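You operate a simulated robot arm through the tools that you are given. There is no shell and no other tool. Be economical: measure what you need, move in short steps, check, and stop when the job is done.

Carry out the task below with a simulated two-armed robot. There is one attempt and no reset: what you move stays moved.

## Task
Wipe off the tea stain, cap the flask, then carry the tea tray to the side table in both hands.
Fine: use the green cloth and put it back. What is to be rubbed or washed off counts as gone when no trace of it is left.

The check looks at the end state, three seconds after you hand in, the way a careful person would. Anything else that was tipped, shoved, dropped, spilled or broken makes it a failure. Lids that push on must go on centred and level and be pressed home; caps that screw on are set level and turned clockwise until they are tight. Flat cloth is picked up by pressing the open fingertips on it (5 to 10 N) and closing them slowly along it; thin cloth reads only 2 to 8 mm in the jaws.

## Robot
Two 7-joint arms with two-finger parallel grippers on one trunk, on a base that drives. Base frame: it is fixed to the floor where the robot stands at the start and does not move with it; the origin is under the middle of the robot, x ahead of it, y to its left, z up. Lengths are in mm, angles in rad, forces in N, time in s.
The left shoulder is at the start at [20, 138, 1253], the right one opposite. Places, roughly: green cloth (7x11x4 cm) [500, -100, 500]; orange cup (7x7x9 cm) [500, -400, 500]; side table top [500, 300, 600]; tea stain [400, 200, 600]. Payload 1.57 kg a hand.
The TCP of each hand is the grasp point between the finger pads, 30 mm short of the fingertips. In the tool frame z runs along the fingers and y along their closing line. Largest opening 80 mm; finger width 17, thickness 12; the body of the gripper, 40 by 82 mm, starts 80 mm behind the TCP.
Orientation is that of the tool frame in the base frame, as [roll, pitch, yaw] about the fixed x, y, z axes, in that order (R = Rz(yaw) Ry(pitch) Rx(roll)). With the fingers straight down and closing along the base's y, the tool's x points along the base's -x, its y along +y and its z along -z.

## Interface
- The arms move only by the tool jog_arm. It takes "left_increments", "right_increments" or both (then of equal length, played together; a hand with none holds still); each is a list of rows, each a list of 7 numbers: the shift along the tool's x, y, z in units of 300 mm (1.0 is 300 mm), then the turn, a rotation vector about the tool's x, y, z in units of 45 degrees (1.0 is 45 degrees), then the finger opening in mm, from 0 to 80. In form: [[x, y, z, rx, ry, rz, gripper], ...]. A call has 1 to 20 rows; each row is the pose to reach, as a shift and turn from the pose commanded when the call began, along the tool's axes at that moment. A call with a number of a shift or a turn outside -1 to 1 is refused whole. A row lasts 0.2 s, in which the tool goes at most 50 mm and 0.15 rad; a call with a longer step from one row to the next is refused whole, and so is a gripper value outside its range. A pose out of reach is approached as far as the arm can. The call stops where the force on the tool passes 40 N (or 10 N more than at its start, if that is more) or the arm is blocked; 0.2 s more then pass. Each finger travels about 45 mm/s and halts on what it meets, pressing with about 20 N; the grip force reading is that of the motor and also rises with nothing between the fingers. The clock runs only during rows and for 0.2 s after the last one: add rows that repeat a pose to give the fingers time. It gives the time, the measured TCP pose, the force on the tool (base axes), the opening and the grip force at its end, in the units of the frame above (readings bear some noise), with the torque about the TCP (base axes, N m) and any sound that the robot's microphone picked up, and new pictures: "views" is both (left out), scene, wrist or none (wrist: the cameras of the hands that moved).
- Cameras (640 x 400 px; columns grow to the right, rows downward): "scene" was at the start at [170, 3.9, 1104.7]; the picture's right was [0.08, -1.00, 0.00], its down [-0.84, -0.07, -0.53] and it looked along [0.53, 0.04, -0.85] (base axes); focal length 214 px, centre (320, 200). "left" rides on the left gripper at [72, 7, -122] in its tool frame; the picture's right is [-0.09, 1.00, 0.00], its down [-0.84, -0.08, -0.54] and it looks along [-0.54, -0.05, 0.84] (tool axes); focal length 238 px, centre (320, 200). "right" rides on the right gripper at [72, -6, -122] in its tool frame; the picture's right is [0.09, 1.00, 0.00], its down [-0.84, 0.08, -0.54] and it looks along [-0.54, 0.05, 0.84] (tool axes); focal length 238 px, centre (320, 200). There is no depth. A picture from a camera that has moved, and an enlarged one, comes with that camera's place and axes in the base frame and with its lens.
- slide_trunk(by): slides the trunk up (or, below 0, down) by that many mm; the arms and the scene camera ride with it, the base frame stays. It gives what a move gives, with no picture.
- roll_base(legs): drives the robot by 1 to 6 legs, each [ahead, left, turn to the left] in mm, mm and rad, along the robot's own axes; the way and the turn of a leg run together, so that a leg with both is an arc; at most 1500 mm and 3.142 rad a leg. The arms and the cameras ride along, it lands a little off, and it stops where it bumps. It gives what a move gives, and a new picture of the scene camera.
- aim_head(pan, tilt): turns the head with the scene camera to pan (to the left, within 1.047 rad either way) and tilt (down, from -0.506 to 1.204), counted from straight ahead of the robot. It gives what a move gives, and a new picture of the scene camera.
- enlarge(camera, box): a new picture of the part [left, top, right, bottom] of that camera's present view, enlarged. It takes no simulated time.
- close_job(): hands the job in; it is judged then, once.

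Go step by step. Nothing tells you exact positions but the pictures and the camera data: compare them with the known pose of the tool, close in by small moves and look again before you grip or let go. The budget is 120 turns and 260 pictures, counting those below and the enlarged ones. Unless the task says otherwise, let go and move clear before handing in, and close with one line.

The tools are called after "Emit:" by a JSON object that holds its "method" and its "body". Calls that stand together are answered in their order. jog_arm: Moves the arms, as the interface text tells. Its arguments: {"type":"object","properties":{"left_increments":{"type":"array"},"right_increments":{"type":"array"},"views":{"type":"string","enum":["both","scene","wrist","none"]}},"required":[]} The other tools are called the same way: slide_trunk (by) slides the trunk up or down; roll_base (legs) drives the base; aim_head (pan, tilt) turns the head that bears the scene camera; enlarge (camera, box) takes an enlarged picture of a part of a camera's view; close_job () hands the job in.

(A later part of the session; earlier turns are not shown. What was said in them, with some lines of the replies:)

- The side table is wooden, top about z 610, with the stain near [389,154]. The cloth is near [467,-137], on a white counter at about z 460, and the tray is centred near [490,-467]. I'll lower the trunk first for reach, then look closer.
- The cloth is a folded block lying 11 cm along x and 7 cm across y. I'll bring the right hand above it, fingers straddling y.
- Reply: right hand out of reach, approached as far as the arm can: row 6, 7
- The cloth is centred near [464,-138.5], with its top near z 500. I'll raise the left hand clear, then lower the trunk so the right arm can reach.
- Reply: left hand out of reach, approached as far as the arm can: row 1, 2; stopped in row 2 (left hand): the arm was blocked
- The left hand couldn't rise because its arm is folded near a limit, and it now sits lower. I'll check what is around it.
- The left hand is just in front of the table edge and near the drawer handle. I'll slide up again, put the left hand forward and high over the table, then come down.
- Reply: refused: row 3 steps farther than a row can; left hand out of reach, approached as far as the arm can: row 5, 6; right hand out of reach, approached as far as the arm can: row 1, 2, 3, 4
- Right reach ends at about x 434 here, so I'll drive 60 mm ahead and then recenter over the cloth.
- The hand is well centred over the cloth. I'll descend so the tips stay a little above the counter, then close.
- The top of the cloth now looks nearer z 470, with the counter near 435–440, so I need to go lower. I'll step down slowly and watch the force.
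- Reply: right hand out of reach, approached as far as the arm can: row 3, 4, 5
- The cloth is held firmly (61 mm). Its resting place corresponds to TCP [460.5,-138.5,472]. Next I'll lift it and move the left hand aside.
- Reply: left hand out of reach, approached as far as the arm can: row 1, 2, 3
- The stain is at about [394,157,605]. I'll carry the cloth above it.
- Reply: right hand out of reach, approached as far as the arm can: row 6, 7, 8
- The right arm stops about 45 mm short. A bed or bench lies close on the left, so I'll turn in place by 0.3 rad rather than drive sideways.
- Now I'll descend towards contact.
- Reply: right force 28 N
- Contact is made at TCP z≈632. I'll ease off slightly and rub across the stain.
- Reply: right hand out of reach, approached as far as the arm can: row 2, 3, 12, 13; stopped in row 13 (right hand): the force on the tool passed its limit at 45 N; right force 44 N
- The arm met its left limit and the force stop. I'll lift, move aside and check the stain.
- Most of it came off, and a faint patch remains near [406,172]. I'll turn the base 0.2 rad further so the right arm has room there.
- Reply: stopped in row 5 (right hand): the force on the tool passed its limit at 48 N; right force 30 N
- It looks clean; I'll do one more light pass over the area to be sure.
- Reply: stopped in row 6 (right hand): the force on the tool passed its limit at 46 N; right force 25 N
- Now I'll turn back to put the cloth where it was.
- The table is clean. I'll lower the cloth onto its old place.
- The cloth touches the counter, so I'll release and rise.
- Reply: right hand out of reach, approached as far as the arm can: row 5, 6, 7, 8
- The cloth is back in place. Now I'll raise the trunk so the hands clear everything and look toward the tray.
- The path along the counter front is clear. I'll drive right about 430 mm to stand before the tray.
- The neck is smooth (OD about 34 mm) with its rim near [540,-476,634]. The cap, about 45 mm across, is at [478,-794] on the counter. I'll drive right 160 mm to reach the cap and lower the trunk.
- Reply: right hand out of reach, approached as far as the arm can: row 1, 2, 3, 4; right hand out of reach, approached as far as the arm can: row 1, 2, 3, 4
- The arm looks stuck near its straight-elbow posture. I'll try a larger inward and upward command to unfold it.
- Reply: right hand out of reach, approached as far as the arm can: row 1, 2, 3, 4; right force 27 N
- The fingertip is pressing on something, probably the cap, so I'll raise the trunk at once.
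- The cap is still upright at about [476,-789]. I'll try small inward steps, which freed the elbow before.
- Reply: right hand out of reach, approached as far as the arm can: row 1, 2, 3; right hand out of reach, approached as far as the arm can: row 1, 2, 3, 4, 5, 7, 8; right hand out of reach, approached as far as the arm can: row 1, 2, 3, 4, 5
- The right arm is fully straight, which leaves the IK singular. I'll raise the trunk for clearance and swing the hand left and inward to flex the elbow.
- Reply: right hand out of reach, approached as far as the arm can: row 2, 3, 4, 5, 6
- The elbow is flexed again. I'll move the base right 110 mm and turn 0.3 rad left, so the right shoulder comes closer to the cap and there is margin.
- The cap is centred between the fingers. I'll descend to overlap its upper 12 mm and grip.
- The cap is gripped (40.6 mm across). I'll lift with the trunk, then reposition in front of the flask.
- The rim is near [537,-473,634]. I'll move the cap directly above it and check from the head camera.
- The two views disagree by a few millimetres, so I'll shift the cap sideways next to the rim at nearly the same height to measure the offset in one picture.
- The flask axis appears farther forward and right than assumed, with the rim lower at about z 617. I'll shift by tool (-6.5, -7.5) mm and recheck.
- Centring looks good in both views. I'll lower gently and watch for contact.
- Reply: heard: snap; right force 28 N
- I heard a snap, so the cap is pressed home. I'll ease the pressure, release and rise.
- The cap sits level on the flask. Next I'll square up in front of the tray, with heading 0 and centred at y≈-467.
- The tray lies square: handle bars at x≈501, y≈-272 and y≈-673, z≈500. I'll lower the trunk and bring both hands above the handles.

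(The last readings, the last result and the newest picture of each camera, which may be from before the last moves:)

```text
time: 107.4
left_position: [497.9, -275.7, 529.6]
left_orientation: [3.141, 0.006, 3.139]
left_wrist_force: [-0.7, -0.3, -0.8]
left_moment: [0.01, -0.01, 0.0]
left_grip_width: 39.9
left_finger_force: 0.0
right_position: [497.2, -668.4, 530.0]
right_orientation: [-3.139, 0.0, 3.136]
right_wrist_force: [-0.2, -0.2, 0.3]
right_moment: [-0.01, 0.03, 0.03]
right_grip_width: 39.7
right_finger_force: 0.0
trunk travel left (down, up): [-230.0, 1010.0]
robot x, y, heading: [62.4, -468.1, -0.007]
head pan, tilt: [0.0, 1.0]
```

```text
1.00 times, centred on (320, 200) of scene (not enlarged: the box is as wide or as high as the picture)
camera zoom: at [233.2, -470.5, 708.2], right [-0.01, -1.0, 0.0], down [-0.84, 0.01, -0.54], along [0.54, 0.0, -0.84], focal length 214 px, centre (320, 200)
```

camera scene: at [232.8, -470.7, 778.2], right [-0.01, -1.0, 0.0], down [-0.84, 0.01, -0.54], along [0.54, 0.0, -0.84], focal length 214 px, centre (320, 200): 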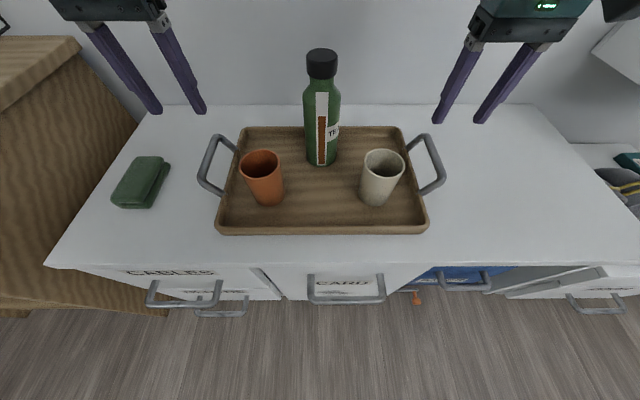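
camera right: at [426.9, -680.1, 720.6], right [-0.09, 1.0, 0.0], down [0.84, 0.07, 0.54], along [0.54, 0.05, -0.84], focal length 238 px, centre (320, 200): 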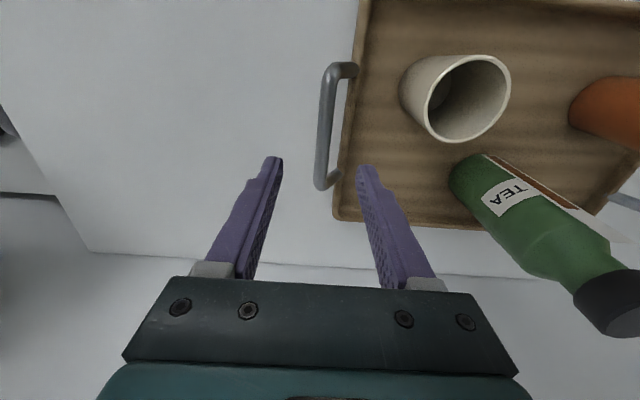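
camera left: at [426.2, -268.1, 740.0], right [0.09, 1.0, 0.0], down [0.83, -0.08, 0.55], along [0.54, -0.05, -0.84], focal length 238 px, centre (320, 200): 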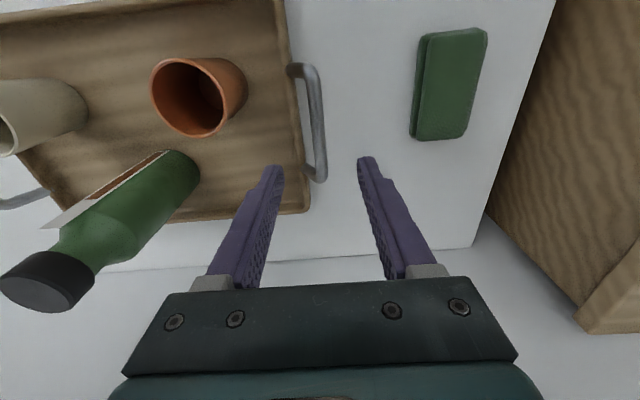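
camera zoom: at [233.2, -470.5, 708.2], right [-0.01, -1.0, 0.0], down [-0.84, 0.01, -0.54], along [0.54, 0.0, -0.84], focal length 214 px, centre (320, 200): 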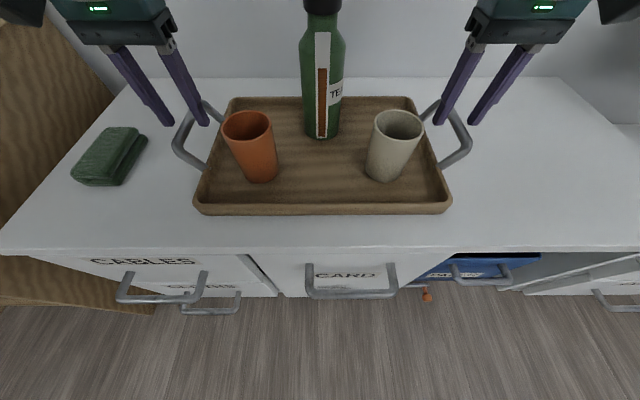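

Both bars are centred between the fingers. I'll lower 18 mm and close both grippers.

Emit:
{"method": "slide_trunk", "body": {"by": -18}}

Emit:
{"method": "jog_arm", "body": {"right_increments": [[0, 0, 0, 0, 0, 0, 32], [0, 0, 0, 0, 0, 0, 24], [0, 0, 0, 0, 0, 0, 16], [0, 0, 0, 0, 0, 0, 10], [0, 0, 0, 0, 0, 0, 5], [0, 0, 0, 0, 0, 0, 0], [0, 0, 0, 0, 0, 0, 0]], "left_increments": [[0, 0, 0, 0, 0, 0, 32], [0, 0, 0, 0, 0, 0, 24], [0, 0, 0, 0, 0, 0, 16], [0, 0, 0, 0, 0, 0, 10], [0, 0, 0, 0, 0, 0, 5], [0, 0, 0, 0, 0, 0, 0], [0, 0, 0, 0, 0, 0, 0]]}}

```text
time: 108.0
left_position: [498.1, -276.4, 511.7]
left_orientation: [3.14, 0.004, 3.139]
left_wrist_force: [0.1, 0.6, 0.6]
left_moment: [-0.01, 0.0, -0.03]
left_grip_width: 40.3
left_finger_force: 0.1
right_position: [497.5, -668.2, 511.1]
right_orientation: [-3.14, 0.002, 3.137]
right_wrist_force: [-0.4, 0.3, -0.5]
right_moment: [-0.02, 0.04, 0.0]
right_grip_width: 40.2
right_finger_force: 0.0
trunk travel left (down, up): [-212.0, 1028.0]
robot x, y, heading: [64.4, -468.5, -0.008]
head pan, tilt: [0.0, 1.0]
```

```text
time: 109.6
left_position: [497.4, -278.3, 513.3]
left_orientation: [3.14, 0.006, 3.138]
left_wrist_force: [-0.4, -2.6, 3.6]
left_moment: [-0.03, 0.03, 0.15]
left_grip_width: 13.8
left_finger_force: 20.5
right_position: [498.1, -669.6, 511.4]
right_orientation: [-3.139, 0.001, 3.137]
right_wrist_force: [1.0, -0.7, 0.7]
right_moment: [0.0, -0.04, -0.03]
right_grip_width: 13.7
right_finger_force: 20.0
trunk travel left (down, up): [-212.0, 1028.0]
robot x, y, heading: [66.5, -467.4, -0.006]
head pan, tilt: [0.0, 1.0]
camera scene: at [233.1, -471.4, 690.2], right [-0.01, -1.0, 0.0], down [-0.84, 0.0, -0.54], along [0.54, 0.0, -0.84], focal length 214 px, centre (320, 200)
camera right: at [424.0, -676.1, 632.6], right [-0.09, 1.0, 0.0], down [0.84, 0.07, 0.54], along [0.54, 0.05, -0.84], focal length 238 px, centre (320, 200)
camera left: at [425.3, -270.0, 633.2], right [0.09, 1.0, 0.0], down [0.83, -0.08, 0.55], along [0.54, -0.05, -0.84], focal length 238 px, centre (320, 200)
```

scene: 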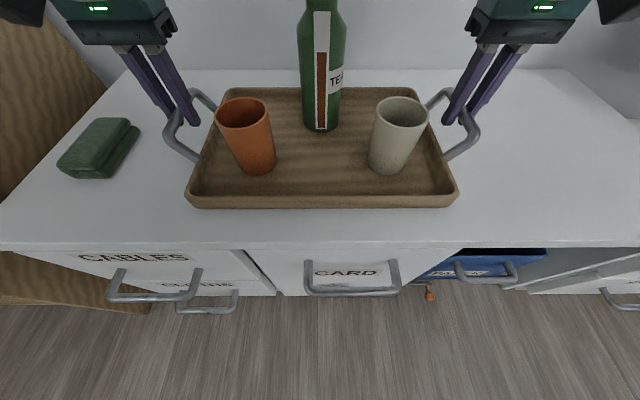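
right: 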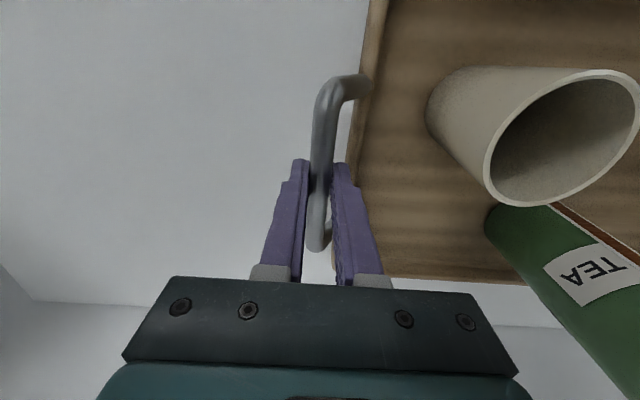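
left: 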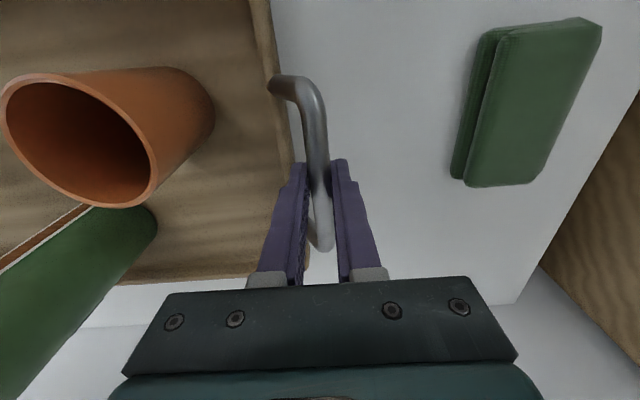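

Both handles are held (13.8 mm). I'll do a trial lift of 20 mm by the trunk.

Emit:
{"method": "slide_trunk", "body": {"by": 20}}

Emit:
{"method": "enlarge", "body": {"camera": "scene", "box": [0, 0, 640, 400]}}

```text
time: 110.3
left_position: [496.2, -275.8, 530.2]
left_orientation: [3.141, 0.004, 3.138]
left_wrist_force: [-0.2, -0.9, -7.4]
left_moment: [0.02, -0.03, 0.16]
left_grip_width: 13.7
left_finger_force: 20.0
right_position: [496.4, -669.0, 532.2]
right_orientation: [-3.141, -0.002, 3.14]
right_wrist_force: [-0.7, -0.2, -6.4]
right_moment: [0.05, 0.14, -0.08]
right_grip_width: 13.5
right_finger_force: 20.5
trunk travel left (down, up): [-232.0, 1008.0]
robot x, y, heading: [63.8, -465.4, -0.004]
head pan, tilt: [0.0, 1.0]
```

```text
1.00 times, centred on (320, 200) of scene (not enlarged: the box is as wide or as high as the picture)
camera zoom: at [231.9, -470.6, 710.0], right [-0.01, -1.0, 0.0], down [-0.84, 0.01, -0.54], along [0.54, 0.0, -0.84], focal length 214 px, centre (320, 200)
```

zoom: 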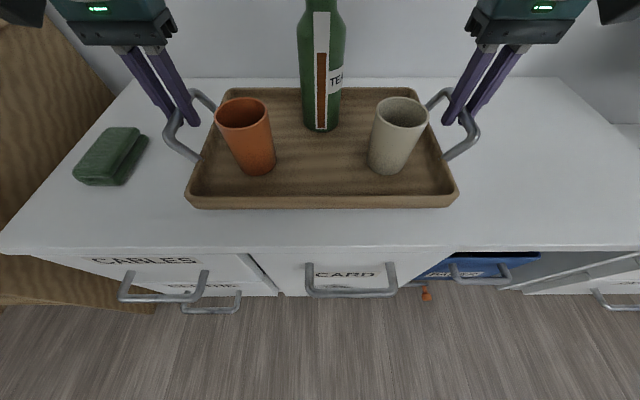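

The tray lifts level, with about 7 N in each hand. I'll raise it to clear the side table and look left for obstacles.

Emit:
{"method": "slide_trunk", "body": {"by": 190}}

Emit:
{"method": "aim_head", "body": {"pan": 0.9, "tilt": 0.6}}

```text
time: 112.4
left_position: [495.9, -276.8, 720.5]
left_orientation: [3.14, 0.003, 3.138]
left_wrist_force: [1.1, -1.9, -6.2]
left_moment: [-0.04, 0.1, 0.16]
left_grip_width: 13.6
left_finger_force: 19.9
right_position: [496.9, -668.0, 721.1]
right_orientation: [-3.141, -0.001, 3.137]
right_wrist_force: [-0.2, 1.1, -6.1]
right_moment: [0.0, 0.04, -0.07]
right_grip_width: 13.3
right_finger_force: 20.3
trunk travel left (down, up): [-422.0, 818.0]
robot x, y, heading: [62.0, -466.9, -0.008]
head pan, tilt: [0.0, 1.0]
```

```text
time: 113.6
left_position: [496.3, -275.5, 721.8]
left_orientation: [3.141, 0.003, 3.14]
left_wrist_force: [1.4, -2.1, -5.9]
left_moment: [-0.02, 0.05, 0.14]
left_grip_width: 13.5
left_finger_force: 19.5
right_position: [498.0, -669.5, 721.7]
right_orientation: [3.141, -0.003, 3.138]
right_wrist_force: [0.4, 1.0, -7.5]
right_moment: [0.03, 0.07, -0.02]
right_grip_width: 13.5
right_finger_force: 20.0
trunk travel left (down, up): [-422.0, 818.0]
robot x, y, heading: [62.2, -469.2, -0.005]
head pan, tilt: [0.901, 0.6]
camera scene: at [217.7, -401.2, 932.0], right [0.78, -0.63, 0.0], down [-0.36, -0.44, -0.82], along [0.52, 0.64, -0.57], focal length 214 px, centre (320, 200)
```

scene: 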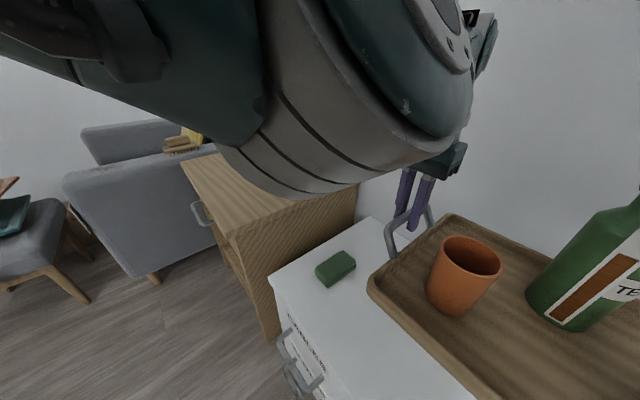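

The grey piece is an armchair at y≳550, so there is room. Before driving, I'll check the wall shelf above the side table.

Emit:
{"method": "aim_head", "body": {"pan": 0.55, "tilt": 0.1}}

```text
time: 114.5
left_position: [496.1, -275.6, 720.9]
left_orientation: [3.14, 0.004, 3.137]
left_wrist_force: [0.1, -1.4, -6.1]
left_moment: [-0.02, 0.07, 0.16]
left_grip_width: 13.5
left_finger_force: 19.8
right_position: [497.4, -670.2, 720.7]
right_orientation: [3.141, -0.002, 3.136]
right_wrist_force: [-0.7, 0.7, -6.3]
right_moment: [0.01, 0.07, -0.01]
right_grip_width: 13.6
right_finger_force: 20.2
trunk travel left (down, up): [-422.0, 818.0]
robot x, y, heading: [64.6, -467.4, -0.007]
head pan, tilt: [0.55, 0.099]
camera scene: at [241.1, -422.4, 978.1], right [0.52, -0.86, 0.0], down [-0.09, -0.05, -0.99], along [0.85, 0.52, -0.1], focal length 214 px, centre (320, 200)
```

scene: 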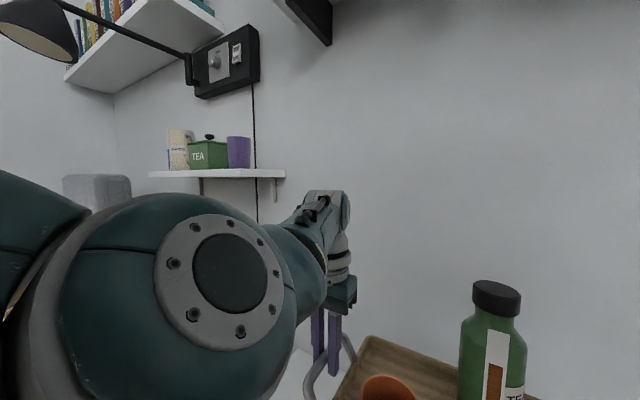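

The shelf sits at z≈980 by the wall. I'll carry the tray a little lower and 40 mm further from the wall, driving left in two legs.

Emit:
{"method": "slide_trunk", "body": {"by": -20}}

Emit:
{"method": "roll_base", "body": {"legs": [[-40, 0, 0], [0, 350, 0]]}}

Emit:
{"method": "aim_head", "body": {"pan": 0.3, "tilt": 0.75}}

```text
time: 115.2
left_position: [496.4, -275.1, 700.7]
left_orientation: [3.138, 0.005, 3.14]
left_wrist_force: [-0.4, -1.3, -5.6]
left_moment: [0.03, 0.07, 0.12]
left_grip_width: 13.5
left_finger_force: 20.4
right_position: [497.1, -668.4, 702.7]
right_orientation: [3.141, -0.001, 3.137]
right_wrist_force: [-0.7, 1.1, -6.0]
right_moment: [0.0, 0.05, -0.03]
right_grip_width: 13.4
right_finger_force: 20.1
trunk travel left (down, up): [-402.0, 838.0]
robot x, y, heading: [60.2, -468.0, -0.006]
head pan, tilt: [0.55, 0.099]
```

```text
time: 117.9
left_position: [459.1, 63.0, 701.5]
left_orientation: [3.138, 0.004, 3.137]
left_wrist_force: [0.5, -1.3, -6.6]
left_moment: [-0.04, -0.04, 0.18]
left_grip_width: 13.4
left_finger_force: 20.0
right_position: [459.4, -329.5, 700.1]
right_orientation: [-3.139, -0.002, 3.134]
right_wrist_force: [-0.2, 1.5, -6.5]
right_moment: [-0.01, 0.15, 0.01]
right_grip_width: 13.7
right_finger_force: 19.8
trunk travel left (down, up): [-402.0, 838.0]
robot x, y, heading: [23.3, -130.0, -0.007]
head pan, tilt: [0.55, 0.099]
camera scene: at [204.0, -83.5, 958.2], right [0.52, -0.86, 0.0], down [-0.09, -0.05, -0.99], along [0.85, 0.51, -0.1], focal length 214 px, centre (320, 200)
```

scene: 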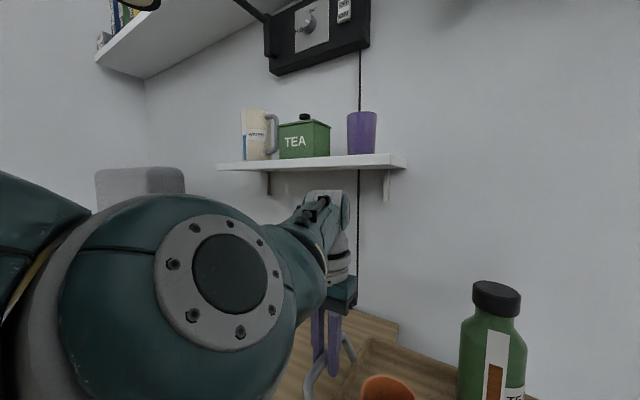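

```text
time: 118.9
left_position: [459.5, 62.6, 700.4]
left_orientation: [3.14, 0.004, 3.138]
left_wrist_force: [-0.3, 0.0, -5.4]
left_moment: [0.01, 0.11, 0.19]
left_grip_width: 13.7
left_finger_force: 20.0
right_position: [457.7, -330.1, 700.1]
right_orientation: [-3.14, -0.002, 3.137]
right_wrist_force: [0.1, 0.8, -6.8]
right_moment: [0.0, 0.09, -0.01]
right_grip_width: 13.5
right_finger_force: 19.6
trunk travel left (down, up): [-402.0, 838.0]
robot x, y, heading: [27.7, -128.3, -0.009]
head pan, tilt: [0.3, 0.75]
camera scene: at [204.5, -107.1, 899.2], right [0.29, -0.96, 0.0], down [-0.65, -0.2, -0.73], along [0.7, 0.21, -0.68], focal length 214 px, centre (320, 200)
```

scene: 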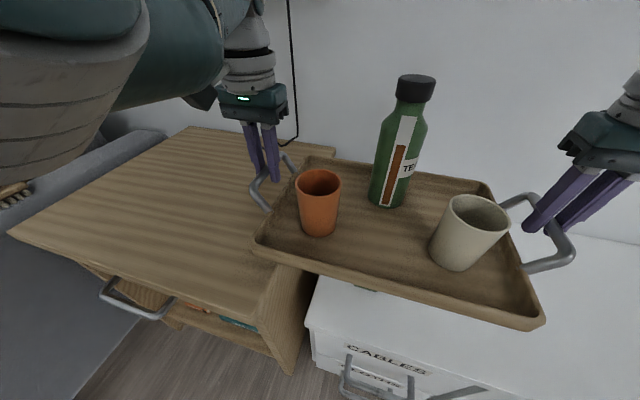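

All steady. Next I'll go another 200 mm, check, then do the rest.

Emit:
{"method": "roll_base", "body": {"legs": [[0, 200, 0]]}}

Emit:
{"method": "aim_head", "body": {"pan": 0.9, "tilt": 0.75}}

```text
time: 120.5
left_position: [460.5, 257.0, 701.7]
left_orientation: [3.141, 0.003, 3.137]
left_wrist_force: [0.2, -0.4, -7.1]
left_moment: [-0.02, -0.01, 0.11]
left_grip_width: 13.8
left_finger_force: 19.9
right_position: [460.5, -136.2, 700.9]
right_orientation: [-3.14, -0.001, 3.132]
right_wrist_force: [-0.2, 0.7, -6.9]
right_moment: [-0.02, 0.12, -0.03]
right_grip_width: 13.6
right_finger_force: 19.7
trunk travel left (down, up): [-402.0, 838.0]
robot x, y, heading: [25.3, 69.2, -0.008]
head pan, tilt: [0.3, 0.75]
camera scene: at [205.8, 87.6, 899.1], right [0.29, -0.96, 0.0], down [-0.65, -0.2, -0.73], along [0.7, 0.21, -0.68], focal length 214 px, centre (320, 200)
```

scene: 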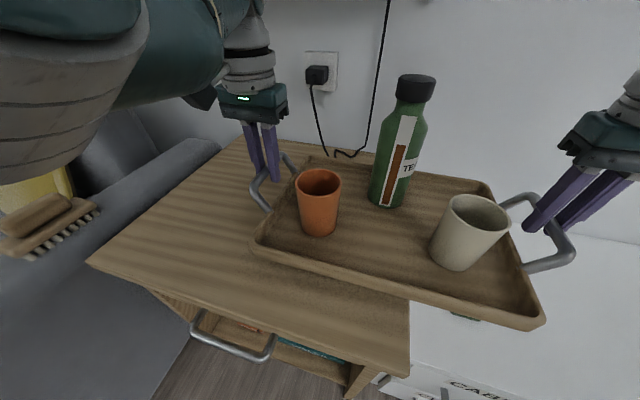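

```text
time: 121.5
left_position: [461.0, 256.7, 701.7]
left_orientation: [3.141, 0.004, 3.137]
left_wrist_force: [0.6, -0.5, -6.3]
left_moment: [0.0, 0.06, 0.22]
left_grip_width: 13.6
left_finger_force: 20.2
right_position: [459.2, -135.4, 700.7]
right_orientation: [-3.14, -0.001, 3.135]
right_wrist_force: [0.5, 0.2, -6.8]
right_moment: [0.04, 0.06, -0.03]
right_grip_width: 13.8
right_finger_force: 20.3
trunk travel left (down, up): [-402.0, 838.0]
robot x, y, heading: [27.6, 66.3, -0.006]
head pan, tilt: [0.901, 0.75]
camera scene: at [178.5, 128.0, 899.2], right [0.78, -0.63, 0.0], down [-0.43, -0.53, -0.73], along [0.46, 0.57, -0.68], focal length 214 px, centre (320, 200)
```

scene: 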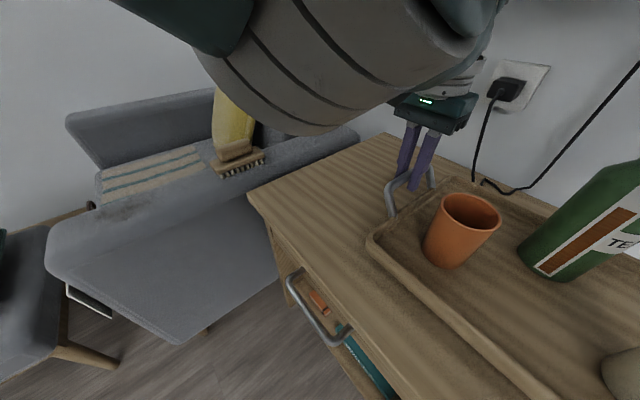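

There is room on the left, so I'll drive the remaining ~180 mm.

Emit:
{"method": "roll_base", "body": {"legs": [[0, 184, 0.006]]}}

Emit:
{"method": "aim_head", "body": {"pan": 0.0, "tilt": 0.9}}

```text
time: 123.0
left_position: [459.7, 439.2, 700.7]
left_orientation: [-3.141, 0.003, 3.14]
left_wrist_force: [0.3, 1.0, -5.7]
left_moment: [-0.09, -0.03, 0.16]
left_grip_width: 13.9
left_finger_force: 20.3
right_position: [461.0, 47.5, 701.0]
right_orientation: [-3.14, -0.003, 3.138]
right_wrist_force: [-0.8, 1.1, -6.6]
right_moment: [-0.04, 0.11, -0.05]
right_grip_width: 13.4
right_finger_force: 19.7
trunk travel left (down, up): [-402.0, 838.0]
robot x, y, heading: [30.6, 249.0, -0.006]
head pan, tilt: [0.901, 0.75]
camera scene: at [179.4, 310.7, 899.2], right [0.78, -0.62, 0.0], down [-0.43, -0.53, -0.73], along [0.46, 0.57, -0.68], focal length 214 px, centre (320, 200)
```

scene: 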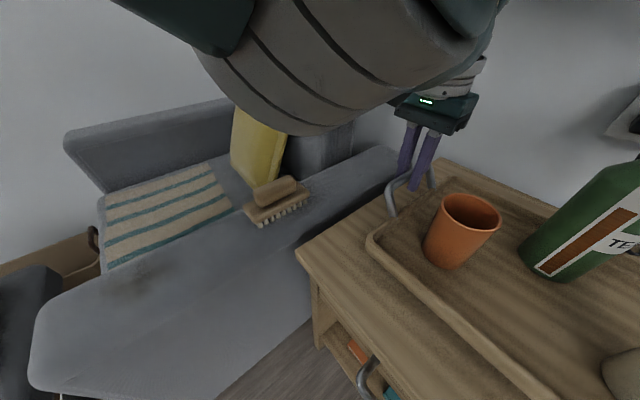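

```text
time: 124.2
left_position: [460.5, 439.2, 699.9]
left_orientation: [-3.141, 0.003, 3.14]
left_wrist_force: [0.5, 0.3, -6.9]
left_moment: [-0.01, 0.03, 0.14]
left_grip_width: 13.5
left_finger_force: 19.5
right_position: [462.5, 45.9, 701.0]
right_orientation: [-3.141, -0.004, 3.138]
right_wrist_force: [-0.6, 0.6, -6.2]
right_moment: [0.0, 0.04, -0.01]
right_grip_width: 13.7
right_finger_force: 20.1
trunk travel left (down, up): [-402.0, 838.0]
robot x, y, heading: [24.9, 247.1, -0.008]
head pan, tilt: [0.0, 0.901]
camera scene: at [203.0, 245.5, 887.2], right [0.0, -1.0, 0.0], down [-0.78, 0.0, -0.62], along [0.62, 0.0, -0.78], focal length 214 px, centre (320, 200)
```

scene: 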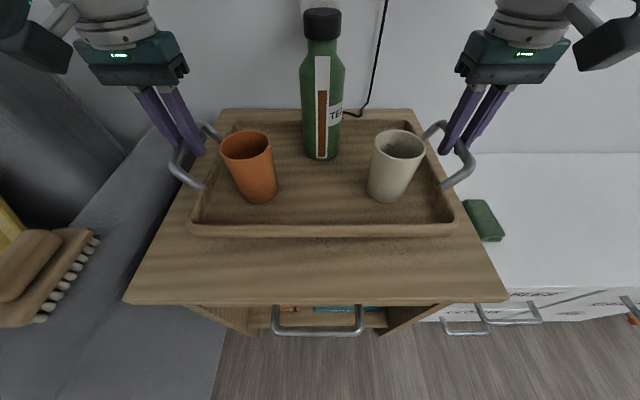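

The tray is centred above the table. I'll lower with the trunk to just above contact.

Emit:
{"method": "slide_trunk", "body": {"by": -25}}

Emit:
{"method": "slide_trunk", "body": {"by": -3}}

```text
time: 124.9
left_position: [461.6, 439.1, 676.8]
left_orientation: [3.141, 0.004, 3.14]
left_wrist_force: [0.6, -0.3, -6.8]
left_moment: [0.0, 0.01, 0.2]
left_grip_width: 13.5
left_finger_force: 19.7
right_position: [462.3, 46.1, 676.6]
right_orientation: [-3.141, -0.003, 3.139]
right_wrist_force: [-0.1, -0.2, -6.7]
right_moment: [0.0, 0.11, -0.03]
right_grip_width: 13.7
right_finger_force: 19.8
trunk travel left (down, up): [-377.0, 863.0]
robot x, y, heading: [24.7, 245.8, -0.003]
head pan, tilt: [0.0, 0.901]
```

```text
time: 125.4
left_position: [461.2, 440.0, 673.0]
left_orientation: [-3.14, 0.003, 3.139]
left_wrist_force: [0.9, 0.6, -6.2]
left_moment: [-0.01, 0.1, 0.18]
left_grip_width: 13.8
left_finger_force: 20.3
right_position: [463.4, 47.3, 671.9]
right_orientation: [-3.139, -0.003, 3.137]
right_wrist_force: [-0.6, 0.0, -6.7]
right_moment: [0.0, 0.07, -0.06]
right_grip_width: 13.7
right_finger_force: 19.9
trunk travel left (down, up): [-374.0, 866.0]
robot x, y, heading: [26.1, 251.4, -0.002]
head pan, tilt: [0.0, 0.901]
```

Emit:
{"method": "slide_trunk", "body": {"by": -2}}

Emit:
{"method": "slide_trunk", "body": {"by": -2}}

```text
time: 126.0
left_position: [461.9, 440.7, 672.5]
left_orientation: [3.141, 0.005, 3.139]
left_wrist_force: [-4.5, -1.4, 6.2]
left_moment: [-0.03, -0.41, 0.15]
left_grip_width: 13.8
left_finger_force: 20.0
right_position: [462.1, 47.2, 672.3]
right_orientation: [-3.141, 0.001, 3.138]
right_wrist_force: [-4.1, 0.2, 2.7]
right_moment: [-0.01, -0.54, 0.0]
right_grip_width: 13.5
right_finger_force: 19.9
trunk travel left (down, up): [-372.0, 868.0]
robot x, y, heading: [28.9, 249.0, -0.003]
head pan, tilt: [0.0, 0.901]
```

```text
time: 126.5
left_position: [461.6, 438.4, 671.1]
left_orientation: [3.141, 0.009, 3.14]
left_wrist_force: [-6.4, -1.0, 18.0]
left_moment: [-0.03, 0.04, 0.3]
left_grip_width: 13.8
left_finger_force: 20.2
right_position: [462.3, 48.1, 671.0]
right_orientation: [-3.139, 0.0, 3.136]
right_wrist_force: [-6.8, -0.4, 17.9]
right_moment: [0.02, 0.1, 0.02]
right_grip_width: 14.2
right_finger_force: 19.9
trunk travel left (down, up): [-370.0, 870.0]
robot x, y, heading: [26.4, 248.5, -0.001]
head pan, tilt: [0.0, 0.901]
```

The tray is down on the table. I'll ease up 2 mm and open both hands.

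Emit:
{"method": "slide_trunk", "body": {"by": 2}}

Emit:
{"method": "jog_arm", "body": {"right_increments": [[0, 0, 0, 0, 0, 0, 18], [0, 0, 0, 0, 0, 0, 26], [0, 0, 0, 0, 0, 0, 34], [0, 0, 0, 0, 0, 0, 40], [0, 0, 0, 0, 0, 0, 40]], "left_increments": [[0, 0, 0, 0, 0, 0, 18], [0, 0, 0, 0, 0, 0, 26], [0, 0, 0, 0, 0, 0, 34], [0, 0, 0, 0, 0, 0, 40], [0, 0, 0, 0, 0, 0, 40]]}}

```text
time: 127.0
left_position: [463.1, 439.9, 670.9]
left_orientation: [3.141, 0.004, 3.139]
left_wrist_force: [-0.3, -0.6, 2.0]
left_moment: [0.05, -0.49, 0.17]
left_grip_width: 13.7
left_finger_force: 19.9
right_position: [464.2, 46.9, 670.5]
right_orientation: [-3.141, -0.001, 3.139]
right_wrist_force: [-1.0, 0.4, 2.7]
right_moment: [0.0, -0.54, -0.03]
right_grip_width: 13.7
right_finger_force: 20.2
trunk travel left (down, up): [-372.0, 868.0]
robot x, y, heading: [25.5, 247.1, -0.008]
head pan, tilt: [0.0, 0.901]
```

```text
time: 128.2
left_position: [463.1, 439.6, 671.6]
left_orientation: [3.141, 0.004, 3.139]
left_wrist_force: [0.1, -0.1, 0.4]
left_moment: [-0.02, 0.01, 0.03]
left_grip_width: 40.0
left_finger_force: 0.0
right_position: [462.4, 45.2, 671.3]
right_orientation: [-3.141, -0.001, 3.139]
right_wrist_force: [-0.3, -1.2, -0.2]
right_moment: [0.01, -0.02, -0.02]
right_grip_width: 40.0
right_finger_force: 0.0
trunk travel left (down, up): [-372.0, 868.0]
robot x, y, heading: [28.7, 249.5, -0.004]
head pan, tilt: [0.0, 0.901]
camera scene: at [204.2, 245.4, 857.4], right [0.0, -1.0, 0.0], down [-0.78, 0.0, -0.62], along [0.62, 0.0, -0.78], focal length 214 px, centre (320, 200)
camera right: at [389.4, 40.5, 792.5], right [-0.09, 1.0, 0.0], down [0.84, 0.07, 0.54], along [0.54, 0.05, -0.84], focal length 238 px, centre (320, 200)
camera left: at [390.2, 446.6, 792.9], right [0.09, 1.0, 0.0], down [0.83, -0.08, 0.55], along [0.54, -0.05, -0.84], focal length 238 px, centre (320, 200)
```

scene: 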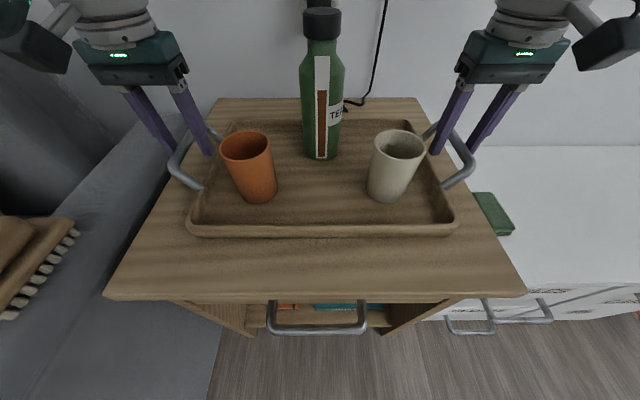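
right: 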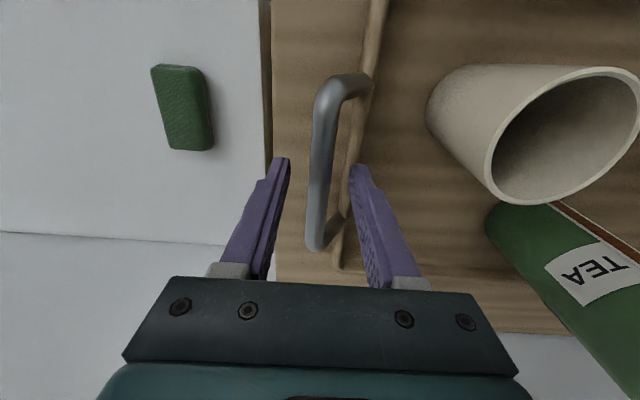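
left: 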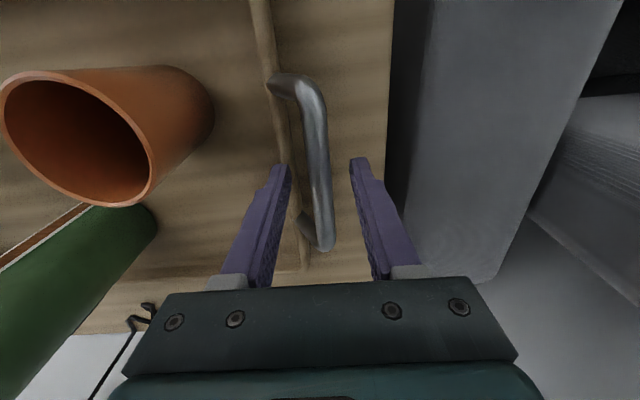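

Both handles are free. I'll raise straight up with the trunk, back away and check everything.

Emit:
{"method": "slide_trunk", "body": {"by": 120}}

Emit:
{"method": "roll_base", "body": {"legs": [[-130, 0, 0]]}}

Emit:
{"method": "aim_head", "body": {"pan": -0.3, "tilt": 0.75}}

```text
time: 129.7
left_position: [462.8, 440.2, 791.8]
left_orientation: [3.141, 0.005, 3.14]
left_wrist_force: [0.0, -0.1, -1.0]
left_moment: [-0.04, 0.01, 0.0]
left_grip_width: 40.0
left_finger_force: 0.0
right_position: [462.7, 46.7, 791.9]
right_orientation: [-3.139, -0.004, 3.138]
right_wrist_force: [-0.6, 0.3, -0.7]
right_moment: [-0.02, 0.02, 0.01]
right_grip_width: 40.0
right_finger_force: 0.1
trunk travel left (down, up): [-492.0, 748.0]
robot x, y, heading: [28.6, 249.5, -0.001]
head pan, tilt: [0.0, 0.901]
```

```text
time: 131.0
left_position: [331.4, 440.8, 792.4]
left_orientation: [-3.141, 0.005, 3.138]
left_wrist_force: [0.5, 0.0, 0.5]
left_moment: [0.02, -0.03, -0.02]
left_grip_width: 40.0
left_finger_force: 0.1
right_position: [333.9, 46.1, 791.6]
right_orientation: [-3.14, -0.001, 3.137]
right_wrist_force: [-0.3, 0.1, -0.1]
right_moment: [0.0, 0.0, 0.01]
right_grip_width: 40.3
right_finger_force: 0.1
trunk travel left (down, up): [-492.0, 748.0]
robot x, y, heading: [-103.1, 252.0, -0.007]
head pan, tilt: [0.0, 0.901]
camera scene: at [74.5, 246.0, 977.4], right [-0.01, -1.0, 0.0], down [-0.78, 0.0, -0.62], along [0.62, 0.0, -0.78], focal length 214 px, centre (320, 200)
```

scene: 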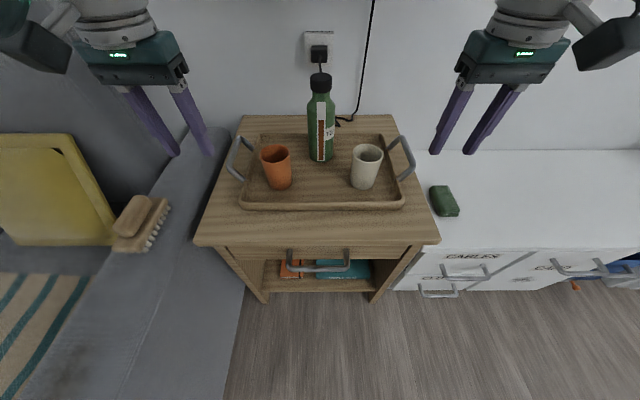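

```text
time: 131.8
left_position: [333.5, 439.9, 792.2]
left_orientation: [3.141, 0.005, 3.137]
left_wrist_force: [0.7, -0.3, 0.6]
left_moment: [-0.02, 0.02, 0.02]
left_grip_width: 39.9
left_finger_force: 0.0
right_position: [334.1, 46.2, 790.7]
right_orientation: [-3.14, -0.004, 3.136]
right_wrist_force: [0.3, -0.1, -0.1]
right_moment: [-0.03, 0.02, 0.0]
right_grip_width: 40.1
right_finger_force: 0.0
trunk travel left (down, up): [-492.0, 748.0]
robot x, y, heading: [-100.7, 246.9, -0.005]
head pan, tilt: [-0.3, 0.75]
camera scene: at [78.4, 221.6, 989.3], right [-0.3, -0.95, 0.0], down [-0.65, 0.2, -0.73], along [0.7, -0.22, -0.68], focal length 214 px, centre (320, 200)
```

scene: 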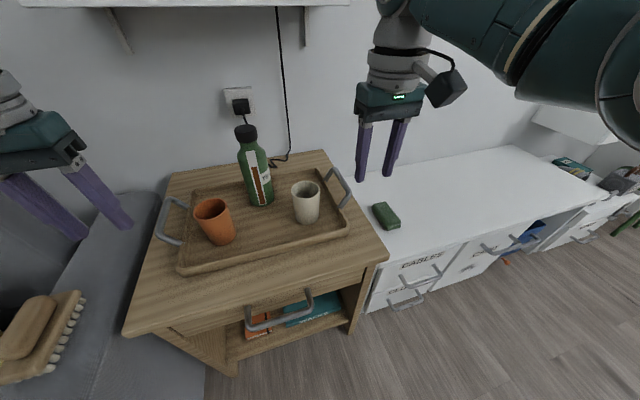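

Everything is in place: the table is clean, the flask is capped, the cloth is back on the counter, the tray rests on the side table, and the hands are clear. I'm handing in.

Emit:
{"method": "close_job", "body": {}}

```text
The job is handed in.
```

I wiped the tea stain off with the green cloth and put the cloth back, within about 10 mm of where it lay. I pushed the cap onto the flask until it snapped, carried the tray to the side table in both hands, and handed the job in.
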